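You operate a simulated robot arm through the tools that you are given. There is no shell and no other tool. Be economical: measure what you need, move in short steps, check, and stop when the job is done.

The job below is to be done with a simulated two-armed robot. You get a single attempt, and the scene is never put back.

JOB
Take the brown mini converter on the middle of the long table and put it away on the steel bench top. Put the pale honeycomb block from the right end of the sorting table on the shelf under the sorting table. Take the lid off the white jar marked "31" on the right end of the sorting table and lay it down there. Put the sample cup labelled "452" from the shelf of the crate rack on the middle kiosk desk and the sample cup that says "608" on top of the blue pad. Take the scoop on the middle grid paper and put it away on the steel bench, by the shaker. Put the 45 ring gauge from the right grid paper on the spot between the yellow lines and the 57 ring gauge on the spot beside the magnet stand. Lift the grey lid open. Do these in any order. Set down upright: brown mini converter.

The check looks at the end state, three seconds after you hand in, the way a careful person would. Anything else that was tipped, shoved, dropped, spilled or broken makes it a failure. A push-on lid holds only when it is set on centred and level and pressed home; a screw cap is set on level and turned clockwise until tight.

ROBOT AND FRAMES
Two 7-joint arms with three-finger grippers on one trunk, on a base that drives. Base frame: it is fixed to the floor where the robot stands at the start and does not move with it; the origin is under the middle of the robot, x ahead of it, y to its left, z up. Units: m, degrees, N and s.
The left shoulder is at the start at [0.05, 0.154, 0.979], the right one opposite. With the tool pointing down near the work surface each hand reaches from about 0.1 to 0.54 m from the robot's upright axis, wherever it stands, measured 20 degrees to its own side. Places, roughly: blue pad (6x5x4 cm) [-1, -2.6, 0.4]; brown mini converter [0.5, -0.25, 1]; grey lid [-0.8, 0.8, 0.7]; middle kiosk desk [-3.3, -0.7, 1]; pale honeycomb block (6x5x4 cm) [0.8, -1.1, 0.8]; ring gauge [-4, 1.75, 0.75]; sample cup [-1, -2.5, 0.5]; scoop (13x3x2 cm) [-3.8, 0.2, 0.8]; shelf under the sorting table [0.7, -1.6, 0.2]; spot beside the magnet stand (34x18 cm) [-1.24, 2.64, 0.82]; spot between the yellow lines (34x17 cm) [-0.88, 2.64, 0.82]; steel bench top [2.4, -3.6, 0.9]; steel bench, by the shaker (44x19 cm) [2.24, -1.06, 0.86]; white jar [1, -1.25, 0.75]. Payload 2.69 kg a hand.
Tool frame (each hand has its own): the origin (TCP) lies between the finger pads and is the grasp point; the fingertips stand 0.029 m ahead of it; z points along the fingers, y is the line along which they close. Largest opening 0.12 m; the body of the gripper starts 0.078 m behind the TCP.
Orientation is that of the tool frame in the base frame, as a unit quaternion [x, y, z, w]. With the fingers straight down and closing along the base's y, the tool's x points along the base's -x, its y along +y and its z along -z.

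CONTROLS
- The arms move only by the tool step_arm. It takes "left_rows", "right_rows" or both (then of equal length, played together; a hand with none holds still); each is a list of rows, each a list of 6 numbers: the shift along the tool's x, y, z in mm, then the turn, a rotation vector about the tool's x, y, z in degrees. In form: [[x, y, z, ax, ay, az], ...]. A call has 1 to 8 rows; each row is the pose to reach, as a shift and turn from the pose commanded when the call began, along the tool's axes at that moment. "left_claw" and "right_claw" are, for a hand that has rows, the gripper command, from -1 (fully open) to 1 (shut), values between in proportion, set as the call begins (left out, the last holds). Rows are played at 5 a second. More than 0.05 m and 8.6 degrees between two rows, or a gripper value outside its range, and nothing of the call is played. Where a pose cannot be reached the arm comes as near as it can. A force on the tool above 40 N (or 10 N above the force at the start of the call, whichever is more), or a blocked arm, ends the call early, and 0.2 s more pass. Each finger halts on what it meets, pressing with about 26 N; the grip force reading is that of the motor and also rises with nothing between the fingers. The clock runs only during rows and for 0.2 s after the last one: add rows that repeat a pose to give the fingers time. The reply holds the time, the measured pose of the TCP, the force on the tool along the base axes, the opening and the grip force, in the units named above and with some noise, with the torque about the TCP (base axes, N m) and any sound that the robot's microphone picked up.
- Cameras (640 x 400 px; columns grow to the right, rows downward): "scene" is now at [0.164, -0.032, 1.1658]; the picture's right is [-0.35, -0.94, 0.00], its down [-0.18, 0.07, -0.98] and it looks along [0.92, -0.34, -0.19] (base axes); focal length 214 px, centre (320, 200). "left" rides on the left gripper at [0.063, 0, -0.104] in its tool frame; the picture's right is [0.00, 1.00, 0.00], its down [-0.83, 0.00, -0.56] and it looks along [-0.56, 0.00, 0.83] (tool axes); focal length 275 px, centre (320, 200). "right" rides on the right gripper at [0.063, 0, -0.104] in its tool frame; the picture's right is [0.00, 1.00, 0.00], its down [-0.83, 0.00, -0.56] and it looks along [-0.56, 0.00, 0.83] (tool axes); focal length 275 px, centre (320, 200). There is no depth. A picture from a camera that has moved, and an enlarged one, comes with that camera's place and axes in the base frame and with its lens.
- get_image(camera): a new picture of that camera. It takes no simulated time.
- move_column(by): slides the trunk up (or, below 0, down) by that many m; the arms and the scene camera ride with it, the base frame stays. It gives what a move gives, with no picture.
- drive_base(legs): drives the robot by 1 to 6 legs, each [ahead, left, turn to the left] in m, m and degrees, along the robot's own axes; the way and the turn of a leg run together, so that a leg with both is an arc; at most 1.5 m and 180 degrees a leg. The arms and the cameras ride along, it lands a little off, and it stops where it bumps. It gives what a move gives.
- head_to(pan, tilt): turns the head with the scene camera to pan (to the left, within 80 degrees either way) and tilt (down, from -29 to 69), counted from straight ahead of the robot. It gives what a move gives.
- close_up(camera, box): a new picture of the part [left, top, right, bottom] of that camera's present view, enlarged. It takes no simulated time.
- close_job(): hands the job in; it is judged then, once.

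Work in short steps. Places have to be worked out from the pictures, the camera data and where the tool is seen: move nearer, look again, correct. Check each grasp and each placing, and mend what went wrong. You have 483 turns and 246 pictures in all, those below and enlarged ones among them. Open the grippers and draw the arms clear of the work before you hand the job in, unless the task says otherwise; then end with one line.

The tools are called as name(argument=value, ...) on one line, values as JSON. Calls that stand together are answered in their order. step_arm: Moves the arms, as the interface text tells. Its arguments: {"type":"object","properties":{"left_rows":{"type":"array","items":{"type":"array","items":{"type":"number"}}},"left_claw":{"type":"number"},"right_rows":{"type":"array","items":{"type":"array","items":{"type":"number"}}},"right_claw":{"type":"number"}},"required":[]} The other tools are called the same way: move_column (by) slides the trunk up or down; drive_base (legs) drives the base; head_to (pan, tilt) turns the head that bears the scene camera; get_image (camera) takes a picture; close_up (camera, box) takes an enlarged picture of a part of a camera's view; close_job () hands the job in.

At the start:

```text
t: 0.0
left_eef_pos: [0.2844, 0.0196, 1.123]
left_tcp_rot: [-0.004, 1.0, 0.002, 0.001]
left_contact_force: [78.3, 8.6, -21.8]
left_wrist_torque: [-1.23, 7.33, -1.59]
left_opening: 0.1199
left_grasp_force: 0.1
right_eef_pos: [0.3509, -0.3844, 1.0576]
right_tcp_rot: [-0.001, 1.0, -0.002, 0.0]
right_contact_force: [-0.4, 0.3, -0.6]
right_wrist_torque: [0.02, 0.02, 0.0]
right_opening: 0.1201
right_grasp_force: 0.1
trunk travel left (down, up): [-0.35, 0.088]
robot x, y, heading: [0.0021, -0.0047, -0.1]
head pan, tilt: [-21.7, 22.1]
```

scene: 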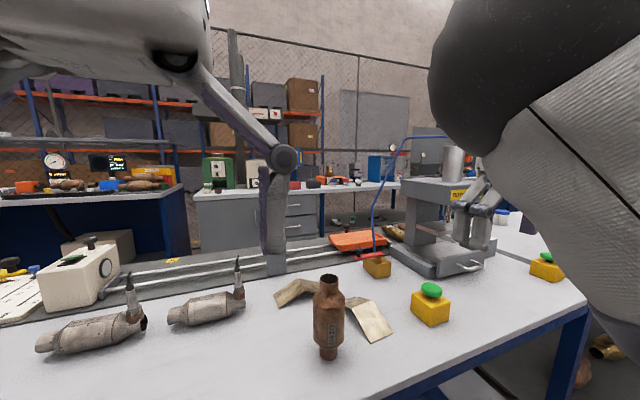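
right: 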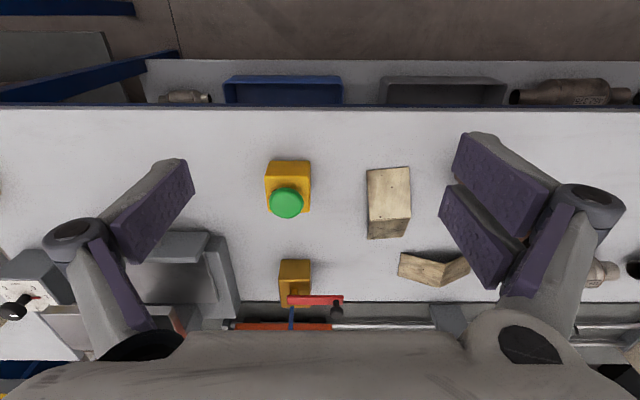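
left: 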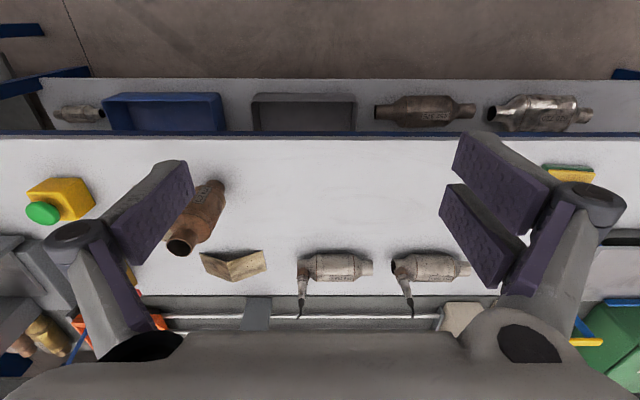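

The left hand reads a large force at the start, so I check it with a hold and look at the surroundings with the head.

step_arm(left_rows=[[0, 0, 0, 0, 0, 0]], right_rows=[[0, 0, 0, 0, 0, 0]])

head_to(pan=0, tilt=35)

get_image(camera="scene")

```text
t: 0.4
left_eef_pos: [0.2871, 0.0192, 1.1224]
left_tcp_rot: [-0.008, 1.0, 0.003, 0.002]
left_contact_force: [58.3, -2.8, -32.0]
left_wrist_torque: [0.01, 4.26, -0.33]
left_opening: 0.1201
left_grasp_force: 0.1
right_eef_pos: [0.3497, -0.3839, 1.0585]
right_tcp_rot: [0.0, 1.0, 0.0, 0.0]
right_contact_force: [-0.3, 0.6, 0.3]
right_wrist_torque: [0.01, 0.0, 0.01]
right_opening: 0.12
right_grasp_force: 0.0
trunk travel left (down, up): [-0.35, 0.088]
robot x, y, heading: [-0.0013, -0.0012, -0.1]
head pan, tilt: [-21.7, 22.1]
```

```text
t: 1.2
left_eef_pos: [0.2876, 0.0198, 1.1222]
left_tcp_rot: [-0.007, 1.0, 0.003, 0.002]
left_contact_force: [56.8, 34.0, -29.0]
left_wrist_torque: [-4.29, 4.13, -3.52]
left_opening: 0.1199
left_grasp_force: 0.1
right_eef_pos: [0.3501, -0.3854, 1.0571]
right_tcp_rot: [0.0, 1.0, -0.001, 0.0]
right_contact_force: [-0.5, -0.2, 0.6]
right_wrist_torque: [0.0, 0.0, 0.01]
right_opening: 0.1201
right_grasp_force: 0.1
trunk travel left (down, up): [-0.35, 0.088]
robot x, y, heading: [0.0024, -0.0014, 0.2]
head pan, tilt: [0.0, 35.0]
```

```text
242 pictures are left
camera scene: at [0.1697, -0.0031, 1.1504], right [-0.04, -1.0, 0.0], down [-0.35, 0.01, -0.94], along [0.94, -0.04, -0.35], focal length 214 px, centre (320, 200)
```

scene: 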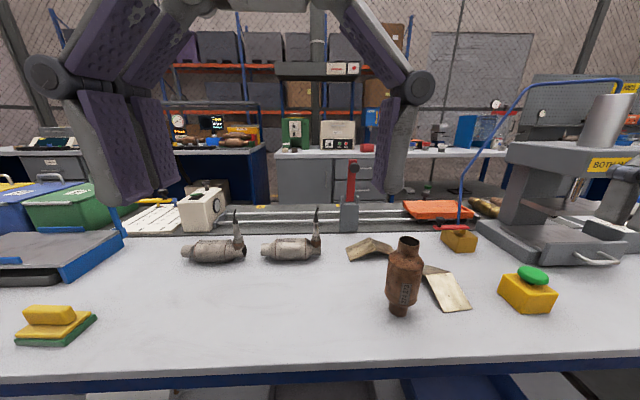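

The left gripper sits right against the head, which explains the force. I move it forward and to the left, away from the head.

step_arm(left_rows=[[-30, 20, 0, 0, 0, 0], [-40, 60, 0, 0, 0, 0], [-40, 105, 0, 0, 0, 0], [-40, 150, 0, 0, 0, 0], [-40, 190, 0, 0, 0, 0], [-40, 190, 0, 0, 0, 0]])

get_image(camera="scene")

get_image(camera="right")

```text
t: 2.6
left_eef_pos: [0.33, 0.1909, 1.0846]
left_tcp_rot: [-0.005, 1.0, 0.001, 0.001]
left_contact_force: [0.2, 0.3, 0.5]
left_wrist_torque: [0.01, 0.02, 0.01]
left_opening: 0.12
left_grasp_force: 0.0
left hand out of reach, approached as far as the arm can: row 3, 4, 5, 6
right_eef_pos: [0.3503, -0.3849, 1.0596]
right_tcp_rot: [0.0, 1.0, 0.0, 0.0]
right_contact_force: [0.1, -0.9, -0.3]
right_wrist_torque: [0.01, 0.03, -0.03]
right_opening: 0.1201
right_grasp_force: 0.1
trunk travel left (down, up): [-0.35, 0.088]
robot x, y, heading: [0.0014, -0.0004, -0.0]
head pan, tilt: [0.0, 35.0]
```

```text
241 pictures are left
camera scene: at [0.1647, 0.0003, 1.1275], right [0.0, -1.0, 0.0], down [-0.57, 0.0, -0.82], along [0.82, 0.0, -0.57], focal length 214 px, centre (320, 200)
```

scene: 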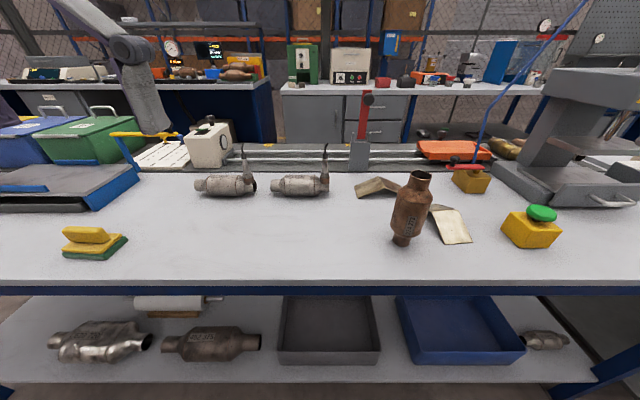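

```text
240 pictures are left
camera right: at [0.2873, -0.3855, 1.1623], right [0.0, 1.0, 0.0], down [0.83, 0.0, 0.56], along [0.56, 0.0, -0.83], focal length 275 px, centre (320, 200)
```

right: 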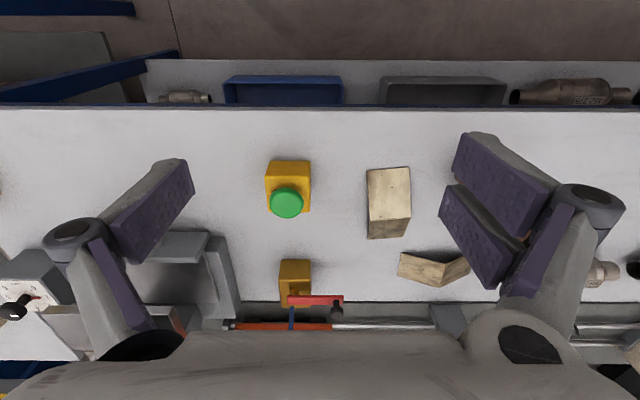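

Free now. From two views I triangulate the converter: top ≈ [0.447,-0.147,0.98], base z≈0.835. I move the right hand above it.

step_arm(right_rows=[[-20, 48, 0, 0, 0, 0], [-40, 94, 0, 0, 0, 0], [-60, 140, 0, 0, 0, 0], [-80, 186, 0, 0, 0, 0], [-95, 233, 0, 0, 0, 0], [-95, 233, 0, 0, 0, 0]])

get_image(camera="right")

get_image(camera="scene")

```text
refused: row 1 steps farther than a row can; nothing moved
```

```text
239 pictures are left
camera right: at [0.2873, -0.3855, 1.1623], right [0.0, 1.0, 0.0], down [0.83, 0.0, 0.56], along [0.56, 0.0, -0.83], focal length 275 px, centre (320, 200)
```

right: 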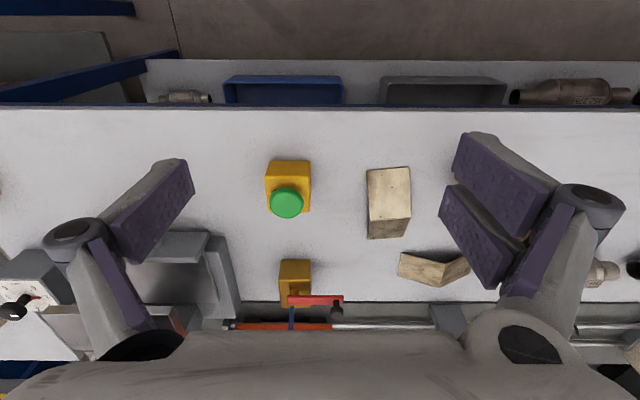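

```text
238 pictures are left
camera scene: at [0.1647, 0.0003, 1.1275], right [0.0, -1.0, 0.0], down [-0.57, 0.0, -0.82], along [0.82, 0.0, -0.57], focal length 214 px, centre (320, 200)
```

scene: 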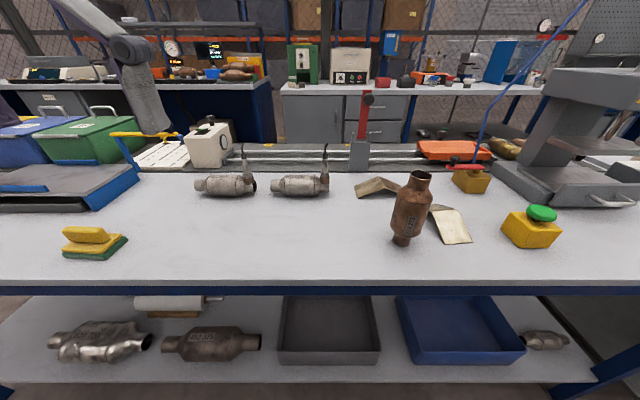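

The first step was slightly too long, so I retry with smaller rows.

step_arm(right_rows=[[-16, 40, 0, 0, 0, 0], [-32, 80, 0, 0, 0, 0], [-48, 120, 0, 0, 0, 0], [-64, 160, 0, 0, 0, 0], [-80, 200, 0, 0, 0, 0], [-95, 235, 0, 0, 0, 0], [-95, 235, 0, 0, 0, 0]])

get_image(camera="right")

```text
t: 4.2
left_eef_pos: [0.3322, 0.1919, 1.0855]
left_tcp_rot: [-0.005, 1.0, 0.001, 0.002]
left_contact_force: [0.5, -0.8, -0.4]
left_wrist_torque: [0.01, -0.01, -0.01]
left_opening: 0.12
left_grasp_force: 0.1
right_eef_pos: [0.4775, -0.151, 1.0699]
right_tcp_rot: [0.0, 1.0, 0.0, 0.001]
right_contact_force: [-0.4, 0.3, 0.1]
right_wrist_torque: [-0.01, 0.0, 0.0]
right_opening: 0.1201
right_grasp_force: 0.1
right hand out of reach, approached as far as the arm can: row 2, 3, 4, 5, 6, 7
trunk travel left (down, up): [-0.35, 0.088]
robot x, y, heading: [0.0053, 0.0003, -0.1]
head pan, tilt: [0.0, 35.0]
```

```text
237 pictures are left
camera right: at [0.4153, -0.1516, 1.174], right [0.0, 1.0, 0.0], down [0.83, 0.0, 0.56], along [0.56, 0.0, -0.83], focal length 275 px, centre (320, 200)
```

right: 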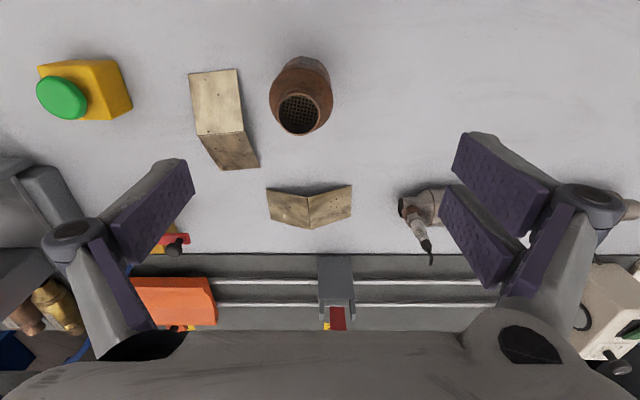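

The converter's centre refines to about [0.474,-0.164], top z≈0.965. I shift 13 mm right and begin the descent.

step_arm(right_rows=[[0, -10, 20, 0, 0, 0], [0, -13, 50, 0, 0, 0], [0, -13, 50, 0, 0, 0]])

get_image(camera="right")

get_image(camera="scene")

```text
t: 5.0
left_eef_pos: [0.3312, 0.191, 1.084]
left_tcp_rot: [-0.004, 1.0, 0.001, 0.002]
left_contact_force: [0.6, -0.1, 0.0]
left_wrist_torque: [-0.01, 0.02, 0.0]
left_opening: 0.1201
left_grasp_force: 0.1
right_eef_pos: [0.4899, -0.1676, 1.0229]
right_tcp_rot: [0.0, 1.0, 0.0, 0.0]
right_contact_force: [-0.5, -0.7, -0.2]
right_wrist_torque: [-0.01, -0.01, -0.01]
right_opening: 0.1199
right_grasp_force: 0.1
right hand out of reach, approached as far as the arm can: row 1, 2, 3
trunk travel left (down, up): [-0.35, 0.088]
robot x, y, heading: [-0.0013, 0.0002, -0.1]
head pan, tilt: [0.0, 35.0]
```

```text
236 pictures are left
camera right: at [0.4274, -0.1678, 1.127], right [0.0, 1.0, 0.0], down [0.83, 0.0, 0.56], along [0.56, 0.0, -0.83], focal length 275 px, centre (320, 200)
```

right: 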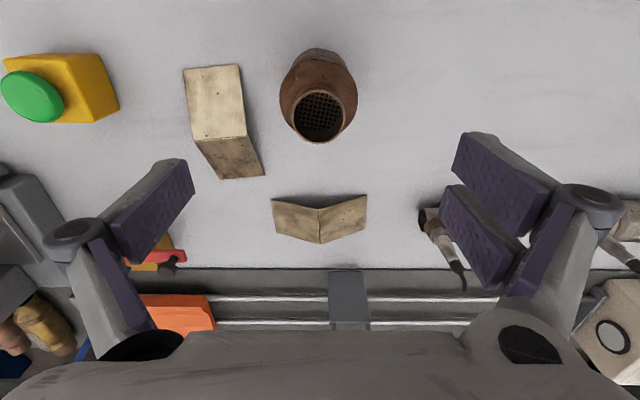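

```text
235 pictures are left
camera scene: at [0.1647, 0.0006, 1.1275], right [0.0, -1.0, 0.0], down [-0.57, 0.0, -0.82], along [0.82, 0.0, -0.57], focal length 214 px, centre (320, 200)
```

scene: 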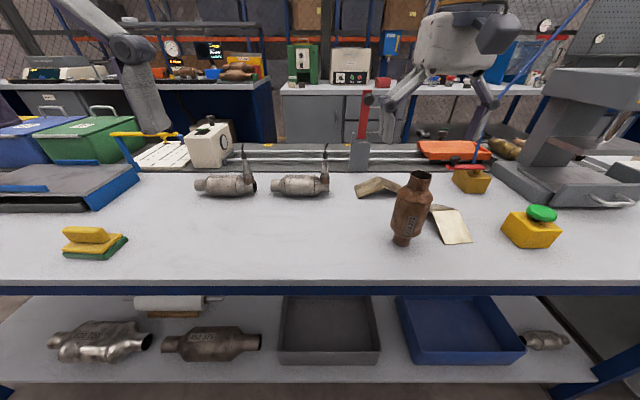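

The object sits centred at x≈0.478, y≈-0.168. I descend with a 12 mm pull back in x.

step_arm(right_rows=[[6, 0, 40, 0, 0, 0], [12, 0, 80, 0, 0, 0], [12, 0, 80, 0, 0, 0]])

get_image(camera="right")

```text
t: 5.8
left_eef_pos: [0.3313, 0.1914, 1.0845]
left_tcp_rot: [-0.005, 1.0, 0.001, 0.001]
left_contact_force: [0.2, -0.4, -0.6]
left_wrist_torque: [-0.04, -0.01, -0.03]
left_opening: 0.1199
left_grasp_force: 0.1
right_eef_pos: [0.4945, -0.1709, 0.942]
right_tcp_rot: [0.0, 1.0, 0.0, -0.001]
right_contact_force: [0.1, 0.4, 0.4]
right_wrist_torque: [-0.04, 0.0, 0.0]
right_opening: 0.1199
right_grasp_force: 0.1
right hand out of reach, approached as far as the arm can: row 1, 2, 3
trunk travel left (down, up): [-0.35, 0.088]
robot x, y, heading: [0.004, -0.0029, 0.4]
head pan, tilt: [0.0, 35.0]
```

```text
234 pictures are left
camera right: at [0.4322, -0.1723, 1.0464], right [0.0, 1.0, 0.0], down [0.83, 0.0, 0.55], along [0.55, 0.0, -0.83], focal length 275 px, centre (320, 200)
```

right: 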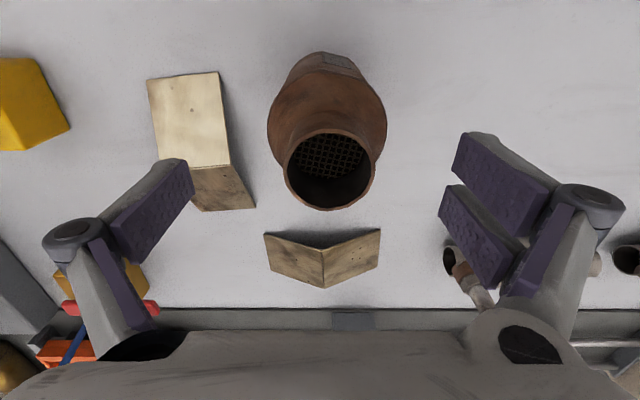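

Parallax now puts the top at z≈0.94, centre ≈[0.486,-0.167]. I descend to grasp height, easing back in x and +4 mm in y.

step_arm(right_rows=[[8, 3, 25, 0, 0, 0], [8, 3, 58, 0, 0, 0], [8, 3, 58, 0, 0, 0]])

get_image(camera="right")

get_image(camera="scene")

```text
t: 6.7
left_eef_pos: [0.3298, 0.1904, 1.0845]
left_tcp_rot: [-0.005, 1.0, 0.002, 0.001]
left_contact_force: [-0.2, 0.0, 0.2]
left_wrist_torque: [-0.03, 0.01, 0.01]
left_opening: 0.12
left_grasp_force: 0.2
right_eef_pos: [0.4859, -0.1685, 0.8845]
right_tcp_rot: [-0.001, 1.0, -0.002, 0.001]
right_contact_force: [-0.1, 0.1, -0.2]
right_wrist_torque: [-0.02, 0.0, 0.02]
right_opening: 0.1202
right_grasp_force: 0.2
right hand out of reach, approached as far as the arm can: row 1
trunk travel left (down, up): [-0.35, 0.088]
robot x, y, heading: [0.0005, -0.0008, -0.3]
head pan, tilt: [0.0, 35.0]
```

```text
233 pictures are left
camera right: at [0.4232, -0.1696, 0.9892], right [0.0, 1.0, 0.0], down [0.83, 0.0, 0.56], along [0.56, 0.0, -0.83], focal length 275 px, centre (320, 200)
```

right: 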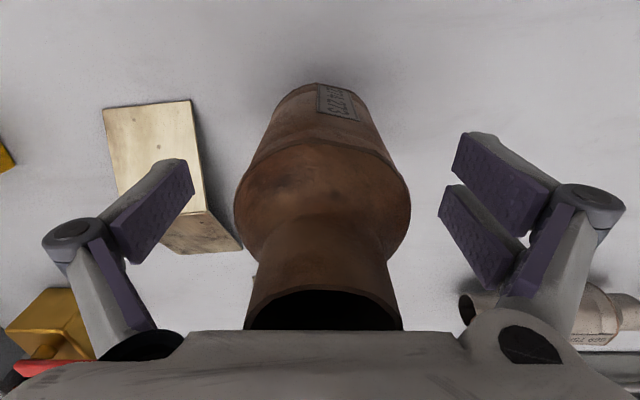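

```text
232 pictures are left
camera scene: at [0.1665, 0.0007, 1.1328], right [0.0, -1.0, 0.0], down [-0.52, 0.0, -0.85], along [0.85, 0.0, -0.52], focal length 214 px, centre (320, 200)
```

scene: 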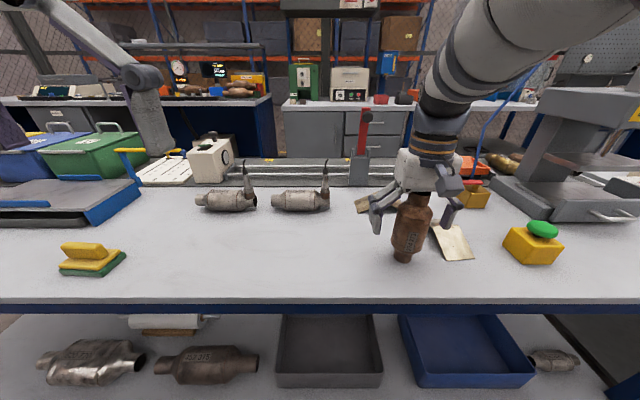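

Fingers straddle the converter with the body just above its top. I close the gripper.

step_arm(right_rows=[[0, 0, 0, 0, 0, 0], [0, 0, 0, 0, 0, 0], [0, 0, 0, 0, 0, 0], [0, 0, 0, 0, 0, 0]], right_claw=1)

get_image(camera="scene")

```text
t: 7.7
left_eef_pos: [0.331, 0.192, 1.0845]
left_tcp_rot: [-0.004, 1.0, 0.0, 0.002]
left_contact_force: [0.4, -0.1, 0.9]
left_wrist_torque: [0.01, 0.04, 0.0]
left_opening: 0.1201
left_grasp_force: 0.1
right_eef_pos: [0.4852, -0.1683, 0.8861]
right_tcp_rot: [0.001, 1.0, 0.0, 0.001]
right_contact_force: [1.4, 1.4, 5.1]
right_wrist_torque: [-0.03, -0.09, 0.01]
right_opening: 0.0573
right_grasp_force: 25.2
trunk travel left (down, up): [-0.35, 0.088]
robot x, y, heading: [-0.0017, -0.0015, -0.1]
head pan, tilt: [0.0, 35.0]
```

```text
231 pictures are left
camera scene: at [0.1662, 0.0008, 1.1328], right [0.0, -1.0, 0.0], down [-0.52, 0.0, -0.85], along [0.85, 0.0, -0.52], focal length 214 px, centre (320, 200)
```

scene: 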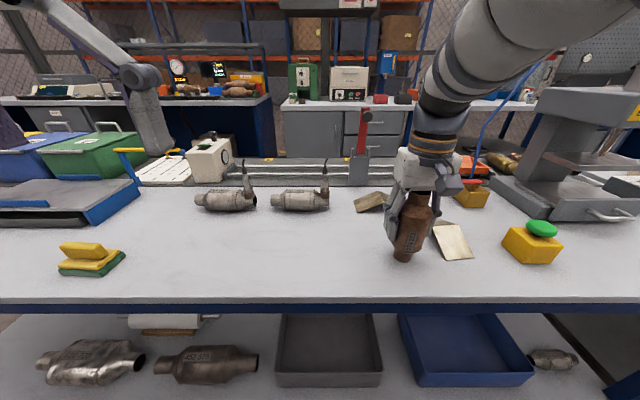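

Grasped (57 mm). Now I lift 70 mm and check it hangs straight.

step_arm(right_rows=[[0, 0, -35, 0, 0, 0], [0, 0, -70, 0, 0, 0], [0, 0, -70, 0, 0, 0]])

get_image(camera="scene")

```text
t: 8.4
left_eef_pos: [0.3316, 0.191, 1.0839]
left_tcp_rot: [-0.004, 1.0, 0.0, 0.001]
left_contact_force: [-0.4, -0.8, -0.7]
left_wrist_torque: [-0.01, 0.02, 0.04]
left_opening: 0.1199
left_grasp_force: 0.0
right_eef_pos: [0.4957, -0.1703, 0.9535]
right_tcp_rot: [0.0, 1.0, -0.001, -0.001]
right_contact_force: [0.5, -0.6, -4.9]
right_wrist_torque: [0.0, -0.04, 0.02]
right_opening: 0.0574
right_grasp_force: 26.6
right hand out of reach, approached as far as the arm can: row 1, 2, 3
trunk travel left (down, up): [-0.35, 0.088]
robot x, y, heading: [-0.0037, 0.0007, -0.2]
head pan, tilt: [0.0, 35.0]
```

```text
230 pictures are left
camera scene: at [0.166, -0.0009, 1.1299], right [-0.02, -1.0, 0.0], down [-0.55, 0.01, -0.84], along [0.83, -0.01, -0.55], focal length 214 px, centre (320, 200)
```

scene: 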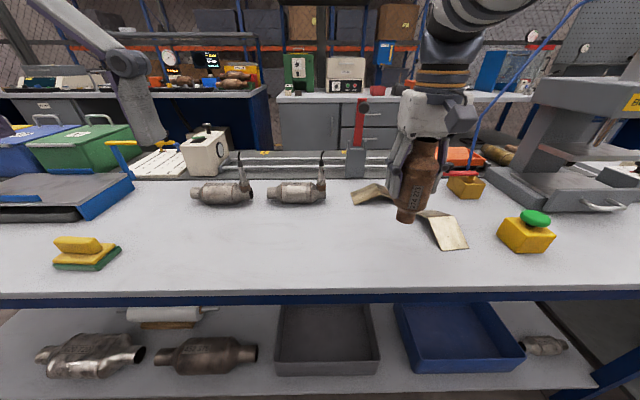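

Converter is held firmly and vertical. I back off from the table 0.35 m, then look left and right with the head.

drive_base(legs=[[-0.35, 0, 0]])

head_to(pan=-75, tilt=15)

get_image(camera="scene")

head_to(pan=75, tilt=15)

get_image(camera="scene")

```text
t: 10.7
left_eef_pos: [-0.021, 0.1914, 1.085]
left_tcp_rot: [-0.006, 1.0, 0.0, 0.0]
left_contact_force: [0.2, 1.3, -0.6]
left_wrist_torque: [0.01, -0.01, 0.03]
left_opening: 0.1199
left_grasp_force: 0.1
right_eef_pos: [0.1446, -0.1701, 0.9541]
right_tcp_rot: [-0.001, 1.0, 0.0, -0.001]
right_contact_force: [-0.6, -0.9, -4.8]
right_wrist_torque: [-0.03, -0.07, 0.03]
right_opening: 0.0575
right_grasp_force: 26.3
trunk travel left (down, up): [-0.35, 0.088]
robot x, y, heading: [-0.3539, -0.0008, 0.2]
head pan, tilt: [0.0, 35.0]
```

```text
t: 12.2
left_eef_pos: [-0.0203, 0.1911, 1.0842]
left_tcp_rot: [-0.006, 1.0, 0.0, 0.0]
left_contact_force: [-0.1, 0.0, -0.1]
left_wrist_torque: [0.04, -0.02, 0.01]
left_opening: 0.1202
left_grasp_force: 0.0
right_eef_pos: [0.1444, -0.1697, 0.9534]
right_tcp_rot: [-0.001, 1.0, 0.0, -0.001]
right_contact_force: [-0.7, 0.8, -4.5]
right_wrist_torque: [0.0, -0.05, 0.03]
right_opening: 0.0573
right_grasp_force: 25.9
trunk travel left (down, up): [-0.35, 0.088]
robot x, y, heading: [-0.3529, -0.0015, 0.3]
head pan, tilt: [-75.0, 15.0]
```

```text
229 pictures are left
camera scene: at [-0.2498, -0.0899, 1.1594], right [-0.97, -0.26, 0.0], down [-0.07, 0.25, -0.97], along [0.25, -0.93, -0.26], focal length 214 px, centre (320, 200)
```

scene: 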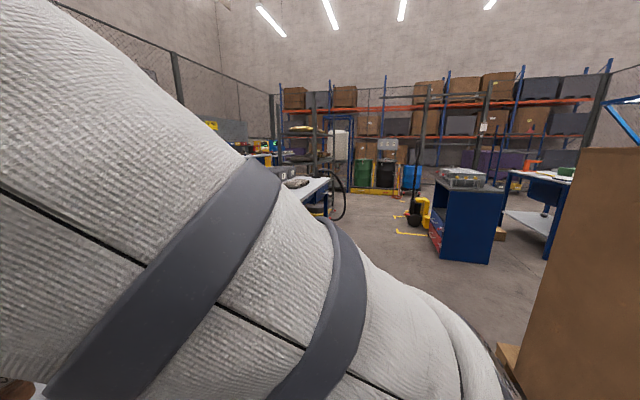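

```text
t: 14.6
left_eef_pos: [-0.0206, 0.1903, 1.0849]
left_tcp_rot: [-0.006, 1.0, 0.001, 0.001]
left_contact_force: [0.5, 0.2, -1.2]
left_wrist_torque: [-0.02, -0.02, 0.02]
left_opening: 0.1199
left_grasp_force: 0.1
right_eef_pos: [0.1446, -0.1703, 0.9535]
right_tcp_rot: [-0.001, 1.0, 0.0, -0.001]
right_contact_force: [-0.8, -0.5, -4.9]
right_wrist_torque: [-0.01, -0.01, 0.01]
right_opening: 0.0573
right_grasp_force: 25.7
trunk travel left (down, up): [-0.35, 0.088]
robot x, y, heading: [-0.3544, -0.0043, 0.0]
head pan, tilt: [75.0, 15.0]
```

```text
228 pictures are left
camera scene: at [-0.2502, 0.0906, 1.1595], right [0.97, -0.26, 0.0], down [-0.07, -0.25, -0.97], along [0.25, 0.93, -0.26], focal length 214 px, centre (320, 200)
```

scene: 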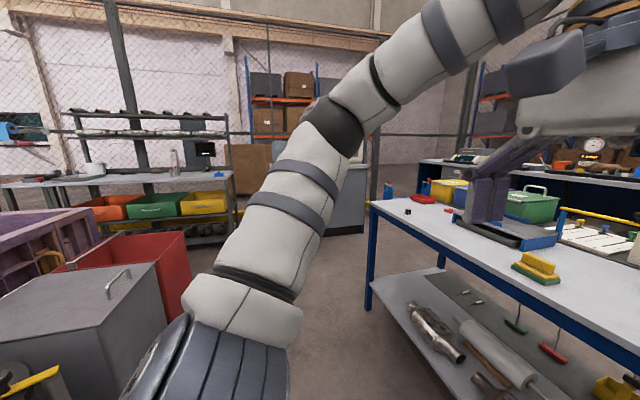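

There's clear floor to the right. I turn the robot 90° right in place and look ahead for the route.

drive_base(legs=[[0, 0, -90]])

head_to(pan=0, tilt=25)

get_image(camera="scene")

head_to(pan=50, tilt=25)

get_image(camera="scene")

```text
t: 18.7
left_eef_pos: [-0.151, -0.3261, 1.0844]
left_tcp_rot: [0.693, 0.721, 0.001, 0.001]
left_contact_force: [-0.4, 0.2, -0.2]
left_wrist_torque: [0.03, -0.02, 0.02]
left_opening: 0.1202
left_grasp_force: 0.1
right_eef_pos: [-0.5084, -0.5005, 0.9544]
right_tcp_rot: [0.697, 0.717, 0.001, -0.001]
right_contact_force: [0.2, 0.1, -4.5]
right_wrist_torque: [0.0, 0.02, -0.03]
right_opening: 0.0574
right_grasp_force: 25.8
trunk travel left (down, up): [-0.35, 0.088]
robot x, y, heading: [-0.3533, -0.0015, -88.7]
head pan, tilt: [75.0, 15.0]
```

```text
t: 20.2
left_eef_pos: [-0.1524, -0.325, 1.0845]
left_tcp_rot: [0.694, 0.72, -0.001, 0.001]
left_contact_force: [-0.4, 0.5, -1.0]
left_wrist_torque: [0.0, 0.0, -0.03]
left_opening: 0.1202
left_grasp_force: 0.0
right_eef_pos: [-0.5068, -0.5001, 0.9531]
right_tcp_rot: [0.697, 0.717, 0.0, -0.001]
right_contact_force: [0.2, 0.1, -5.2]
right_wrist_torque: [-0.04, 0.0, -0.01]
right_opening: 0.0571
right_grasp_force: 26.0
trunk travel left (down, up): [-0.35, 0.088]
robot x, y, heading: [-0.3516, -0.0046, -88.5]
head pan, tilt: [0.0, 25.0]
```

```text
227 pictures are left
camera scene: at [-0.3466, -0.169, 1.1432], right [-1.0, -0.03, 0.0], down [-0.01, 0.42, -0.91], along [0.03, -0.91, -0.42], focal length 214 px, centre (320, 200)
```

scene: 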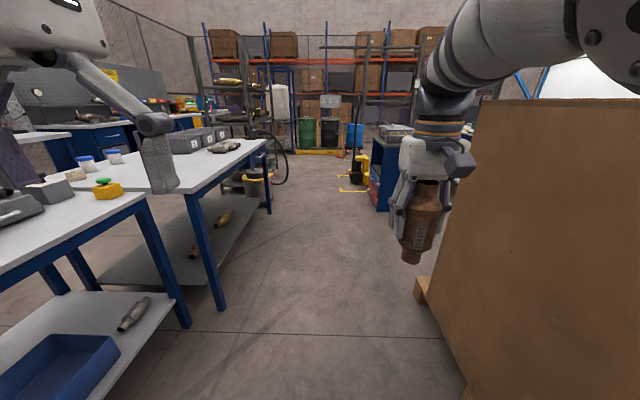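

```text
t: 21.4
left_eef_pos: [-0.1507, -0.3258, 1.0849]
left_tcp_rot: [0.694, 0.72, 0.0, 0.001]
left_contact_force: [0.2, 1.0, -1.5]
left_wrist_torque: [-0.01, -0.02, 0.03]
left_opening: 0.1202
left_grasp_force: 0.0
right_eef_pos: [-0.5077, -0.5005, 0.9538]
right_tcp_rot: [0.697, 0.717, 0.001, -0.001]
right_contact_force: [0.3, -0.7, -3.9]
right_wrist_torque: [0.0, -0.04, -0.05]
right_opening: 0.0572
right_grasp_force: 25.6
trunk travel left (down, up): [-0.35, 0.088]
robot x, y, heading: [-0.3515, -0.0028, -88.3]
head pan, tilt: [50.0, 25.0]
```

```text
226 pictures are left
camera scene: at [-0.2771, -0.1342, 1.1432], right [-0.62, -0.78, 0.0], down [-0.33, 0.26, -0.91], along [0.71, -0.56, -0.42], focal length 214 px, centre (320, 200)
```

scene: 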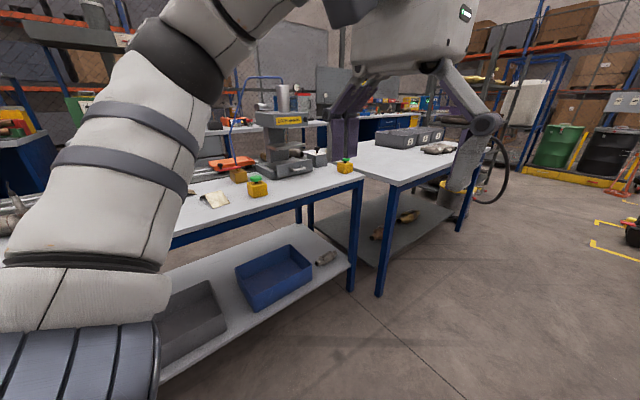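

The lane along x≈-0.35 is clear (sorting table edge x≈0.28, cardboard box x<-0.96). I drive 1.5 m + 0.9 m along it and look ahead.

drive_base(legs=[[0, 0, -1.5], [1.5, 0, 0], [0.9, 0, 0]])

head_to(pan=35, tilt=22)

get_image(camera="scene")

head_to(pan=-45, tilt=30)

get_image(camera="scene")

```text
t: 33.3
left_eef_pos: [-0.1654, -2.696, 1.0845]
left_tcp_rot: [0.704, 0.71, 0.0, 0.002]
left_contact_force: [0.5, 0.5, 0.1]
left_wrist_torque: [0.01, -0.02, -0.01]
left_opening: 0.1204
left_grasp_force: 0.1
right_eef_pos: [-0.528, -2.8613, 0.9533]
right_tcp_rot: [0.708, 0.706, 0.001, -0.001]
right_contact_force: [0.1, 0.2, -4.7]
right_wrist_torque: [-0.03, 0.0, -0.02]
right_opening: 0.0571
right_grasp_force: 26.1
trunk travel left (down, up): [-0.35, 0.088]
robot x, y, heading: [-0.3569, -2.366, -90.0]
head pan, tilt: [50.0, 25.0]
```

```text
t: 34.1
left_eef_pos: [-0.1661, -2.6959, 1.0839]
left_tcp_rot: [0.705, 0.71, 0.0, 0.001]
left_contact_force: [-0.5, -1.0, -0.2]
left_wrist_torque: [0.0, 0.01, 0.05]
left_opening: 0.1199
left_grasp_force: 0.0
right_eef_pos: [-0.5284, -2.86, 0.9541]
right_tcp_rot: [0.708, 0.706, 0.0, -0.001]
right_contact_force: [0.8, 0.0, -4.7]
right_wrist_torque: [-0.02, -0.04, -0.02]
right_opening: 0.0574
right_grasp_force: 25.9
trunk travel left (down, up): [-0.35, 0.088]
robot x, y, heading: [-0.3594, -2.3673, -90.2]
head pan, tilt: [35.0, 22.0]
```

```text
225 pictures are left
camera scene: at [-0.3033, -2.5175, 1.148], right [-0.82, -0.57, 0.0], down [-0.21, 0.31, -0.93], along [0.53, -0.76, -0.37], focal length 214 px, centre (320, 200)
```

scene: 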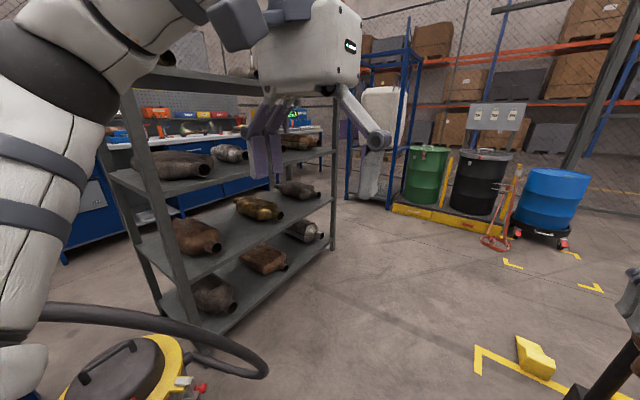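

```text
t: 35.6
left_eef_pos: [-0.1659, -2.6956, 1.0851]
left_tcp_rot: [0.704, 0.71, 0.0, 0.001]
left_contact_force: [-0.4, -0.2, -1.2]
left_wrist_torque: [0.05, -0.01, -0.02]
left_opening: 0.1202
left_grasp_force: 0.0
right_eef_pos: [-0.5278, -2.8613, 0.9535]
right_tcp_rot: [0.708, 0.706, 0.001, -0.001]
right_contact_force: [-0.8, -0.1, -4.1]
right_wrist_torque: [-0.04, -0.01, 0.01]
right_opening: 0.0571
right_grasp_force: 26.0
trunk travel left (down, up): [-0.35, 0.088]
robot x, y, heading: [-0.357, -2.3659, -90.1]
head pan, tilt: [-45.0, 30.0]
```

```text
224 pictures are left
camera scene: at [-0.4205, -2.5052, 1.1352], right [-0.71, 0.71, 0.0], down [0.35, 0.35, -0.87], along [-0.61, -0.61, -0.5], focal length 214 px, centre (320, 200)
```

scene: 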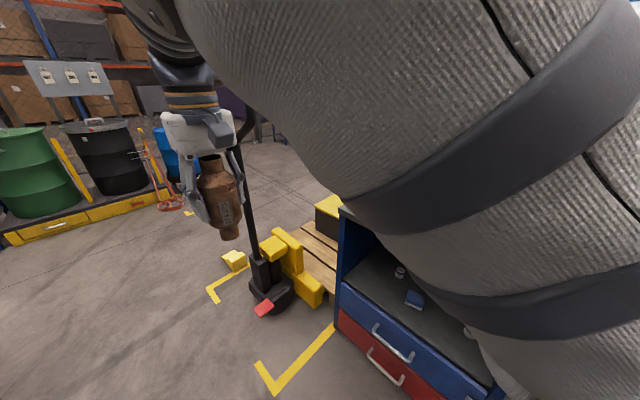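

The crate rack (blue pad, cups) is right of me; the steel bench lies beyond a converter rack (x≈0.6–1.0, y -2.9…-3.9). I go round the rack's far end via y≈-4.4, edging left to pass the pallet jack.

drive_base(legs=[[0.9, 0.2, 0], [1.1, 0, 0], [0, 0, 90]])

head_to(pan=0, tilt=20)

get_image(camera="scene")

```text
t: 49.6
left_eef_pos: [0.1955, -4.1729, 1.0846]
left_tcp_rot: [-0.027, 1.0, 0.002, 0.001]
left_contact_force: [-0.2, 0.3, 0.3]
left_wrist_torque: [0.01, 0.0, -0.01]
left_opening: 0.1199
left_grasp_force: 0.1
right_eef_pos: [0.3763, -4.5283, 0.9539]
right_tcp_rot: [-0.022, 1.0, 0.0, -0.001]
right_contact_force: [-0.9, -0.6, -5.4]
right_wrist_torque: [0.0, -0.02, 0.0]
right_opening: 0.0571
right_grasp_force: 26.4
trunk travel left (down, up): [-0.35, 0.088]
robot x, y, heading: [-0.1298, -4.379, 2.4]
head pan, tilt: [-45.0, 30.0]
```

```text
t: 50.7
left_eef_pos: [0.1955, -4.1741, 1.0855]
left_tcp_rot: [-0.027, 1.0, 0.001, 0.0]
left_contact_force: [-0.2, -0.2, -0.4]
left_wrist_torque: [-0.03, -0.03, 0.0]
left_opening: 0.1202
left_grasp_force: 0.0
right_eef_pos: [0.3766, -4.5282, 0.9543]
right_tcp_rot: [-0.023, 1.0, 0.0, 0.0]
right_contact_force: [-0.3, -0.3, -4.5]
right_wrist_torque: [-0.01, -0.04, 0.01]
right_opening: 0.0573
right_grasp_force: 25.6
trunk travel left (down, up): [-0.35, 0.088]
robot x, y, heading: [-0.1303, -4.3823, 2.4]
head pan, tilt: [0.0, 20.0]
```

```text
223 pictures are left
camera scene: at [0.0436, -4.3717, 1.1513], right [0.04, -1.0, 0.0], down [-0.34, -0.01, -0.94], along [0.94, 0.04, -0.34], focal length 214 px, centre (320, 200)
```

scene: 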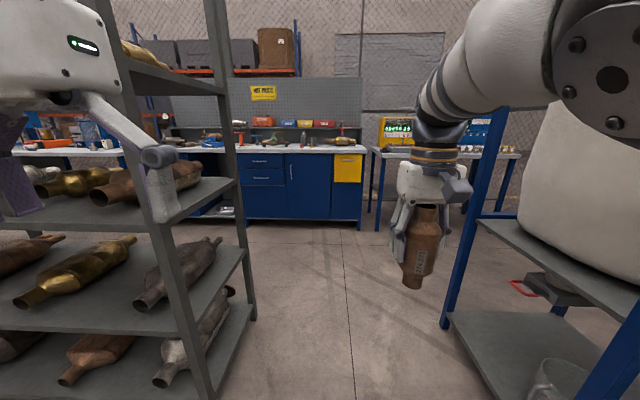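

Gap between racks is y∈[-5.07,-3.88]; the bench front edge is at x≈1.95. I raise the trunk, centre in the gap and move ahead.

move_column(by=0.08)

drive_base(legs=[[0, -0.08, -2.4], [1.3, 0, 0]])

get_image(camera="scene")

```text
t: 51.9
left_eef_pos: [0.1974, -4.1739, 1.1646]
left_tcp_rot: [-0.026, 1.0, 0.001, 0.0]
left_contact_force: [0.1, -0.1, 0.4]
left_wrist_torque: [0.0, 0.08, 0.01]
left_opening: 0.12
left_grasp_force: 0.1
right_eef_pos: [0.3773, -4.5267, 1.0325]
right_tcp_rot: [-0.022, 1.0, 0.0, -0.003]
right_contact_force: [0.5, 0.1, -4.7]
right_wrist_torque: [0.0, -0.01, 0.0]
right_opening: 0.057
right_grasp_force: 26.1
trunk travel left (down, up): [-0.43, 0.008]
robot x, y, heading: [-0.1259, -4.3802, 2.6]
head pan, tilt: [0.0, 20.0]
```

```text
t: 59.4
left_eef_pos: [1.5302, -4.2578, 1.1653]
left_tcp_rot: [-0.01, 1.0, 0.0, 0.001]
left_contact_force: [0.3, 0.0, -0.8]
left_wrist_torque: [0.01, 0.01, 0.0]
left_opening: 0.1201
left_grasp_force: 0.0
right_eef_pos: [1.6984, -4.618, 1.0338]
right_tcp_rot: [-0.004, 1.0, 0.0, -0.001]
right_contact_force: [0.6, -0.5, -4.5]
right_wrist_torque: [0.04, -0.01, 0.03]
right_opening: 0.0571
right_grasp_force: 25.7
trunk travel left (down, up): [-0.43, 0.008]
robot x, y, heading: [1.1984, -4.4527, 0.5]
head pan, tilt: [0.0, 20.0]
```

```text
222 pictures are left
camera scene: at [1.306, -4.4507, 1.2447], right [0.01, -1.0, 0.0], down [-0.34, 0.0, -0.94], along [0.94, 0.01, -0.34], focal length 214 px, centre (320, 200)
```

scene: 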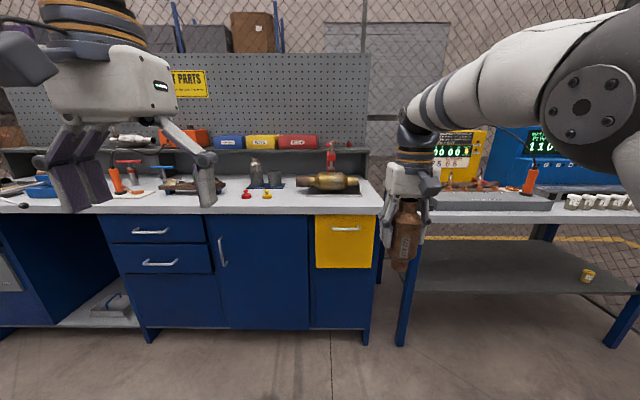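

Bench edge ≈ x 2.15, z≈0.875. I drive diagonally closer so the right hand lines up with a free strip, then look.

drive_base(legs=[[0.35, 0.35, -0.5]])

head_to(pan=0, tilt=35)

get_image(camera="scene")

get_image(camera="left")

```text
t: 62.7
left_eef_pos: [1.8836, -3.9074, 1.164]
left_tcp_rot: [-0.003, 1.0, 0.001, 0.001]
left_contact_force: [0.6, -0.7, 0.1]
left_wrist_torque: [-0.02, 0.02, -0.01]
left_opening: 0.12
left_grasp_force: 0.0
right_eef_pos: [2.0476, -4.2694, 1.0347]
right_tcp_rot: [0.002, 1.0, -0.001, 0.0]
right_contact_force: [0.4, -0.2, -4.1]
right_wrist_torque: [0.01, -0.04, 0.0]
right_opening: 0.0574
right_grasp_force: 26.1
trunk travel left (down, up): [-0.43, 0.008]
robot x, y, heading: [1.5494, -4.0977, -0.1]
head pan, tilt: [0.0, 20.0]
```

```text
t: 63.5
left_eef_pos: [1.8855, -3.9075, 1.1652]
left_tcp_rot: [-0.002, 1.0, 0.001, 0.001]
left_contact_force: [-0.3, -0.2, 0.3]
left_wrist_torque: [0.0, -0.01, -0.04]
left_opening: 0.12
left_grasp_force: 0.1
right_eef_pos: [2.0481, -4.2696, 1.0329]
right_tcp_rot: [0.001, 1.0, 0.0, -0.002]
right_contact_force: [0.0, -0.9, -4.5]
right_wrist_torque: [0.0, 0.01, -0.01]
right_opening: 0.057
right_grasp_force: 25.9
trunk travel left (down, up): [-0.43, 0.008]
robot x, y, heading: [1.5516, -4.0941, -0.1]
head pan, tilt: [0.0, 35.0]
```

```text
221 pictures are left
camera scene: at [1.6529, -4.0974, 1.221], right [0.0, -1.0, 0.0], down [-0.57, 0.0, -0.82], along [0.82, 0.0, -0.57], focal length 214 px, centre (320, 200)
```

scene: 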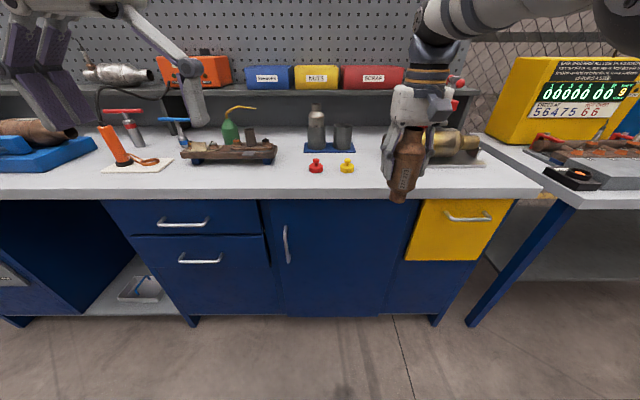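

```text
220 pictures are left
camera left: at [1.8207, -3.9086, 1.2695], right [0.0, 1.0, 0.0], down [0.83, 0.0, 0.56], along [0.56, 0.0, -0.83], focal length 275 px, centre (320, 200)
```

left: 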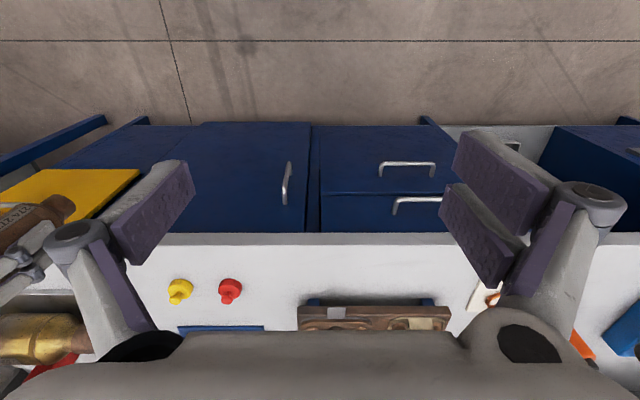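

Free spot chosen at about [2.26,-3.97] between the caps and the tray. I move the base so the hand comes over it (converter bottom ~8 cm above the top).

drive_base(legs=[[0, 0.3, 0], [0.205, 0, 0]])

get_image(camera="scene")

get_image(camera="left")

```text
t: 67.5
left_eef_pos: [2.0934, -3.6163, 1.1656]
left_tcp_rot: [-0.003, 1.0, 0.001, 0.001]
left_contact_force: [0.0, 0.1, 0.1]
left_wrist_torque: [0.03, 0.04, 0.01]
left_opening: 0.1199
left_grasp_force: 0.1
right_eef_pos: [2.2566, -3.9794, 1.0334]
right_tcp_rot: [0.002, 1.0, 0.0, -0.001]
right_contact_force: [-0.4, 0.1, -5.1]
right_wrist_torque: [-0.01, 0.02, 0.04]
right_opening: 0.0572
right_grasp_force: 25.9
trunk travel left (down, up): [-0.43, 0.008]
robot x, y, heading: [1.7615, -3.8003, -0.2]
head pan, tilt: [0.0, 35.0]
```

```text
219 pictures are left
camera scene: at [1.8621, -3.8057, 1.2209], right [0.0, -1.0, 0.0], down [-0.57, 0.0, -0.82], along [0.82, 0.0, -0.57], focal length 214 px, centre (320, 200)
```

scene: 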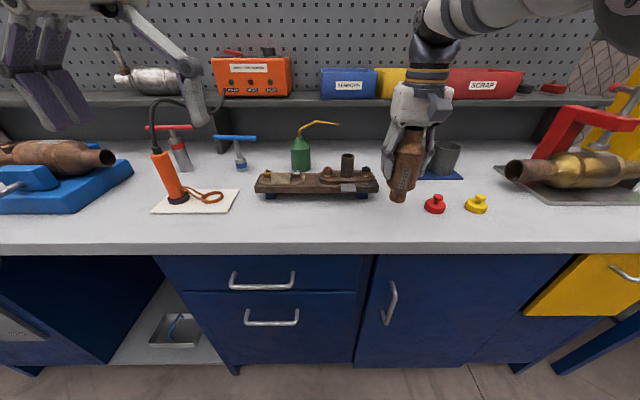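

```text
218 pictures are left
camera left: at [2.03, -3.6169, 1.2695], right [0.0, 1.0, 0.0], down [0.83, 0.0, 0.56], along [0.56, 0.0, -0.83], focal length 275 px, centre (320, 200)
```

left: 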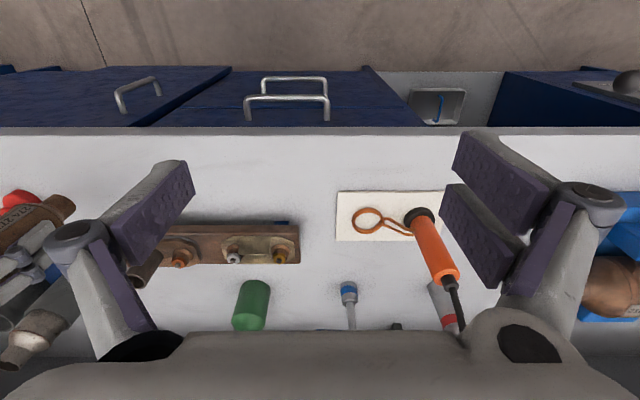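

The landing point projects to a free patch left of the red cap. I lower 65 mm, then look.

step_arm(right_rows=[[0, 0, 30, 0, 0, 0], [0, 0, 65, 0, 0, 0], [0, 0, 65, 0, 0, 0]])

close_up(camera="scene", box=[300, 100, 500, 260])

```text
t: 68.2
left_eef_pos: [2.0895, -3.6158, 1.1669]
left_tcp_rot: [-0.002, 1.0, 0.001, 0.003]
left_contact_force: [0.5, -0.3, 0.1]
left_wrist_torque: [0.0, 0.02, -0.02]
left_opening: 0.1201
left_grasp_force: 0.1
right_eef_pos: [2.2563, -3.9786, 0.9802]
right_tcp_rot: [0.002, 1.0, -0.001, 0.006]
right_contact_force: [-6.3, 1.0, 20.7]
right_wrist_torque: [0.09, 1.15, -0.05]
right_opening: 0.0573
right_grasp_force: 25.7
trunk travel left (down, up): [-0.43, 0.008]
robot x, y, heading: [1.7606, -3.8049, -0.1]
head pan, tilt: [0.0, 35.0]
stopped in row 3 (right hand): the force on the tool passed its limit at 43 N (the readings are from after the stop); the commanded pose is now the measured one
```

```text
2.50 times, centred on (400, 180) of scene
camera zoom: at [1.8587, -3.8051, 1.2216], right [0.0, -1.0, 0.0], down [-0.57, 0.0, -0.82], along [0.82, 0.0, -0.57], focal length 536 px, centre (120, 250)
```

zoom: 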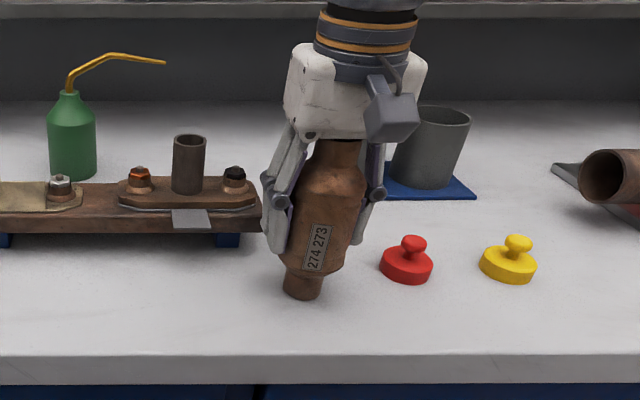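

It's touching the bench (z≈0.90). I ease up 1.5 mm to relieve pressure.

step_arm(right_rows=[[0, 0, -1.5, 0, 0, 0], [0, 0, -1.5, 0, 0, 0]])

```text
t: 68.8
left_eef_pos: [2.0892, -3.6163, 1.1658]
left_tcp_rot: [-0.002, 1.0, 0.001, 0.003]
left_contact_force: [0.3, -0.9, 0.4]
left_wrist_torque: [-0.03, 0.0, 0.01]
left_opening: 0.1199
left_grasp_force: 0.1
right_eef_pos: [2.2555, -3.9777, 0.9804]
right_tcp_rot: [0.004, 1.0, 0.0, 0.007]
right_contact_force: [-8.7, 1.2, 29.1]
right_wrist_torque: [0.14, 1.33, -0.01]
right_opening: 0.057
right_grasp_force: 25.5
trunk travel left (down, up): [-0.43, 0.008]
robot x, y, heading: [1.7603, -3.8091, -0.3]
head pan, tilt: [0.0, 35.0]
```

step_arm(right_rows=[[0, 0, -6, 0, 0.8, 0], [0, 0, -6, 0, 0.8, 0]])

```text
t: 69.4
left_eef_pos: [2.0938, -3.6154, 1.1638]
left_tcp_rot: [-0.003, 1.0, 0.001, 0.0]
left_contact_force: [-0.1, -0.6, -0.4]
left_wrist_torque: [-0.01, 0.02, 0.02]
left_opening: 0.12
left_grasp_force: 0.0
right_eef_pos: [2.2583, -3.979, 0.9809]
right_tcp_rot: [0.002, 1.0, 0.0, -0.004]
right_contact_force: [-0.6, 0.0, -3.1]
right_wrist_torque: [0.07, -0.05, 0.02]
right_opening: 0.0572
right_grasp_force: 26.3
trunk travel left (down, up): [-0.43, 0.008]
robot x, y, heading: [1.7624, -3.8028, -0.0]
head pan, tilt: [0.0, 35.0]
```

step_arm(right_rows=[[0, 0, 1.5, 0, -0.4, 0], [0, 0, 1.5, 0, -0.4, 0]])

```text
t: 70.0
left_eef_pos: [2.0936, -3.6171, 1.165]
left_tcp_rot: [-0.003, 1.0, 0.002, 0.001]
left_contact_force: [0.0, 0.4, 0.1]
left_wrist_torque: [0.0, -0.02, 0.03]
left_opening: 0.12
left_grasp_force: 0.0
right_eef_pos: [2.2581, -3.9788, 0.9817]
right_tcp_rot: [0.002, 1.0, 0.0, 0.0]
right_contact_force: [-0.1, -0.1, -4.1]
right_wrist_torque: [0.01, -0.04, -0.02]
right_opening: 0.0572
right_grasp_force: 25.7
trunk travel left (down, up): [-0.43, 0.008]
robot x, y, heading: [1.7568, -3.8034, -0.3]
head pan, tilt: [0.0, 35.0]
```

step_arm(right_rows=[[0, 0, 2, 0, 0, 0], [0, 0, 2, 0, 0, 0]])

```text
t: 70.6
left_eef_pos: [2.0915, -3.6163, 1.165]
left_tcp_rot: [-0.003, 1.0, 0.001, 0.002]
left_contact_force: [-0.1, 0.4, 0.2]
left_wrist_torque: [-0.04, 0.01, 0.0]
left_opening: 0.1201
left_grasp_force: 0.0
right_eef_pos: [2.2575, -3.9795, 0.9814]
right_tcp_rot: [0.002, 1.0, -0.001, 0.001]
right_contact_force: [0.0, 0.4, 3.4]
right_wrist_torque: [-0.04, -0.07, 0.01]
right_opening: 0.0571
right_grasp_force: 25.6
trunk travel left (down, up): [-0.43, 0.008]
robot x, y, heading: [1.7611, -3.8056, -0.3]
head pan, tilt: [0.0, 35.0]
```

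The converter now rests lightly on the bench, level. I open the fingers part way.

step_arm(right_rows=[[0, 0, 0, 0, 0, 0], [0, 0, 0, 0, 0, 0], [0, 0, 0, 0, 0, 0]], right_claw=-0.6)

close_up(camera="scene", box=[300, 100, 500, 260])

```text
t: 71.4
left_eef_pos: [2.0919, -3.6154, 1.165]
left_tcp_rot: [-0.002, 1.0, 0.001, 0.002]
left_contact_force: [-0.3, 0.2, -0.8]
left_wrist_torque: [-0.01, -0.01, 0.02]
left_opening: 0.1202
left_grasp_force: 0.1
right_eef_pos: [2.2565, -3.9782, 0.9805]
right_tcp_rot: [0.004, 1.0, 0.0, 0.002]
right_contact_force: [-0.6, 0.3, 9.5]
right_wrist_torque: [-0.03, 0.14, 0.0]
right_opening: 0.0958
right_grasp_force: 0.0
trunk travel left (down, up): [-0.43, 0.008]
robot x, y, heading: [1.7649, -3.8017, -0.6]
head pan, tilt: [0.0, 35.0]
```

```text
2.50 times, centred on (400, 180) of scene
camera zoom: at [1.8606, -3.8055, 1.2211], right [0.0, -1.0, 0.0], down [-0.57, 0.0, -0.82], along [0.82, 0.0, -0.57], focal length 536 px, centre (120, 250)
```

zoom: 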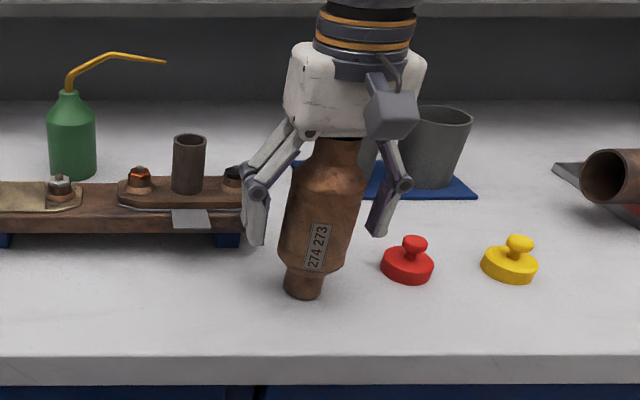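

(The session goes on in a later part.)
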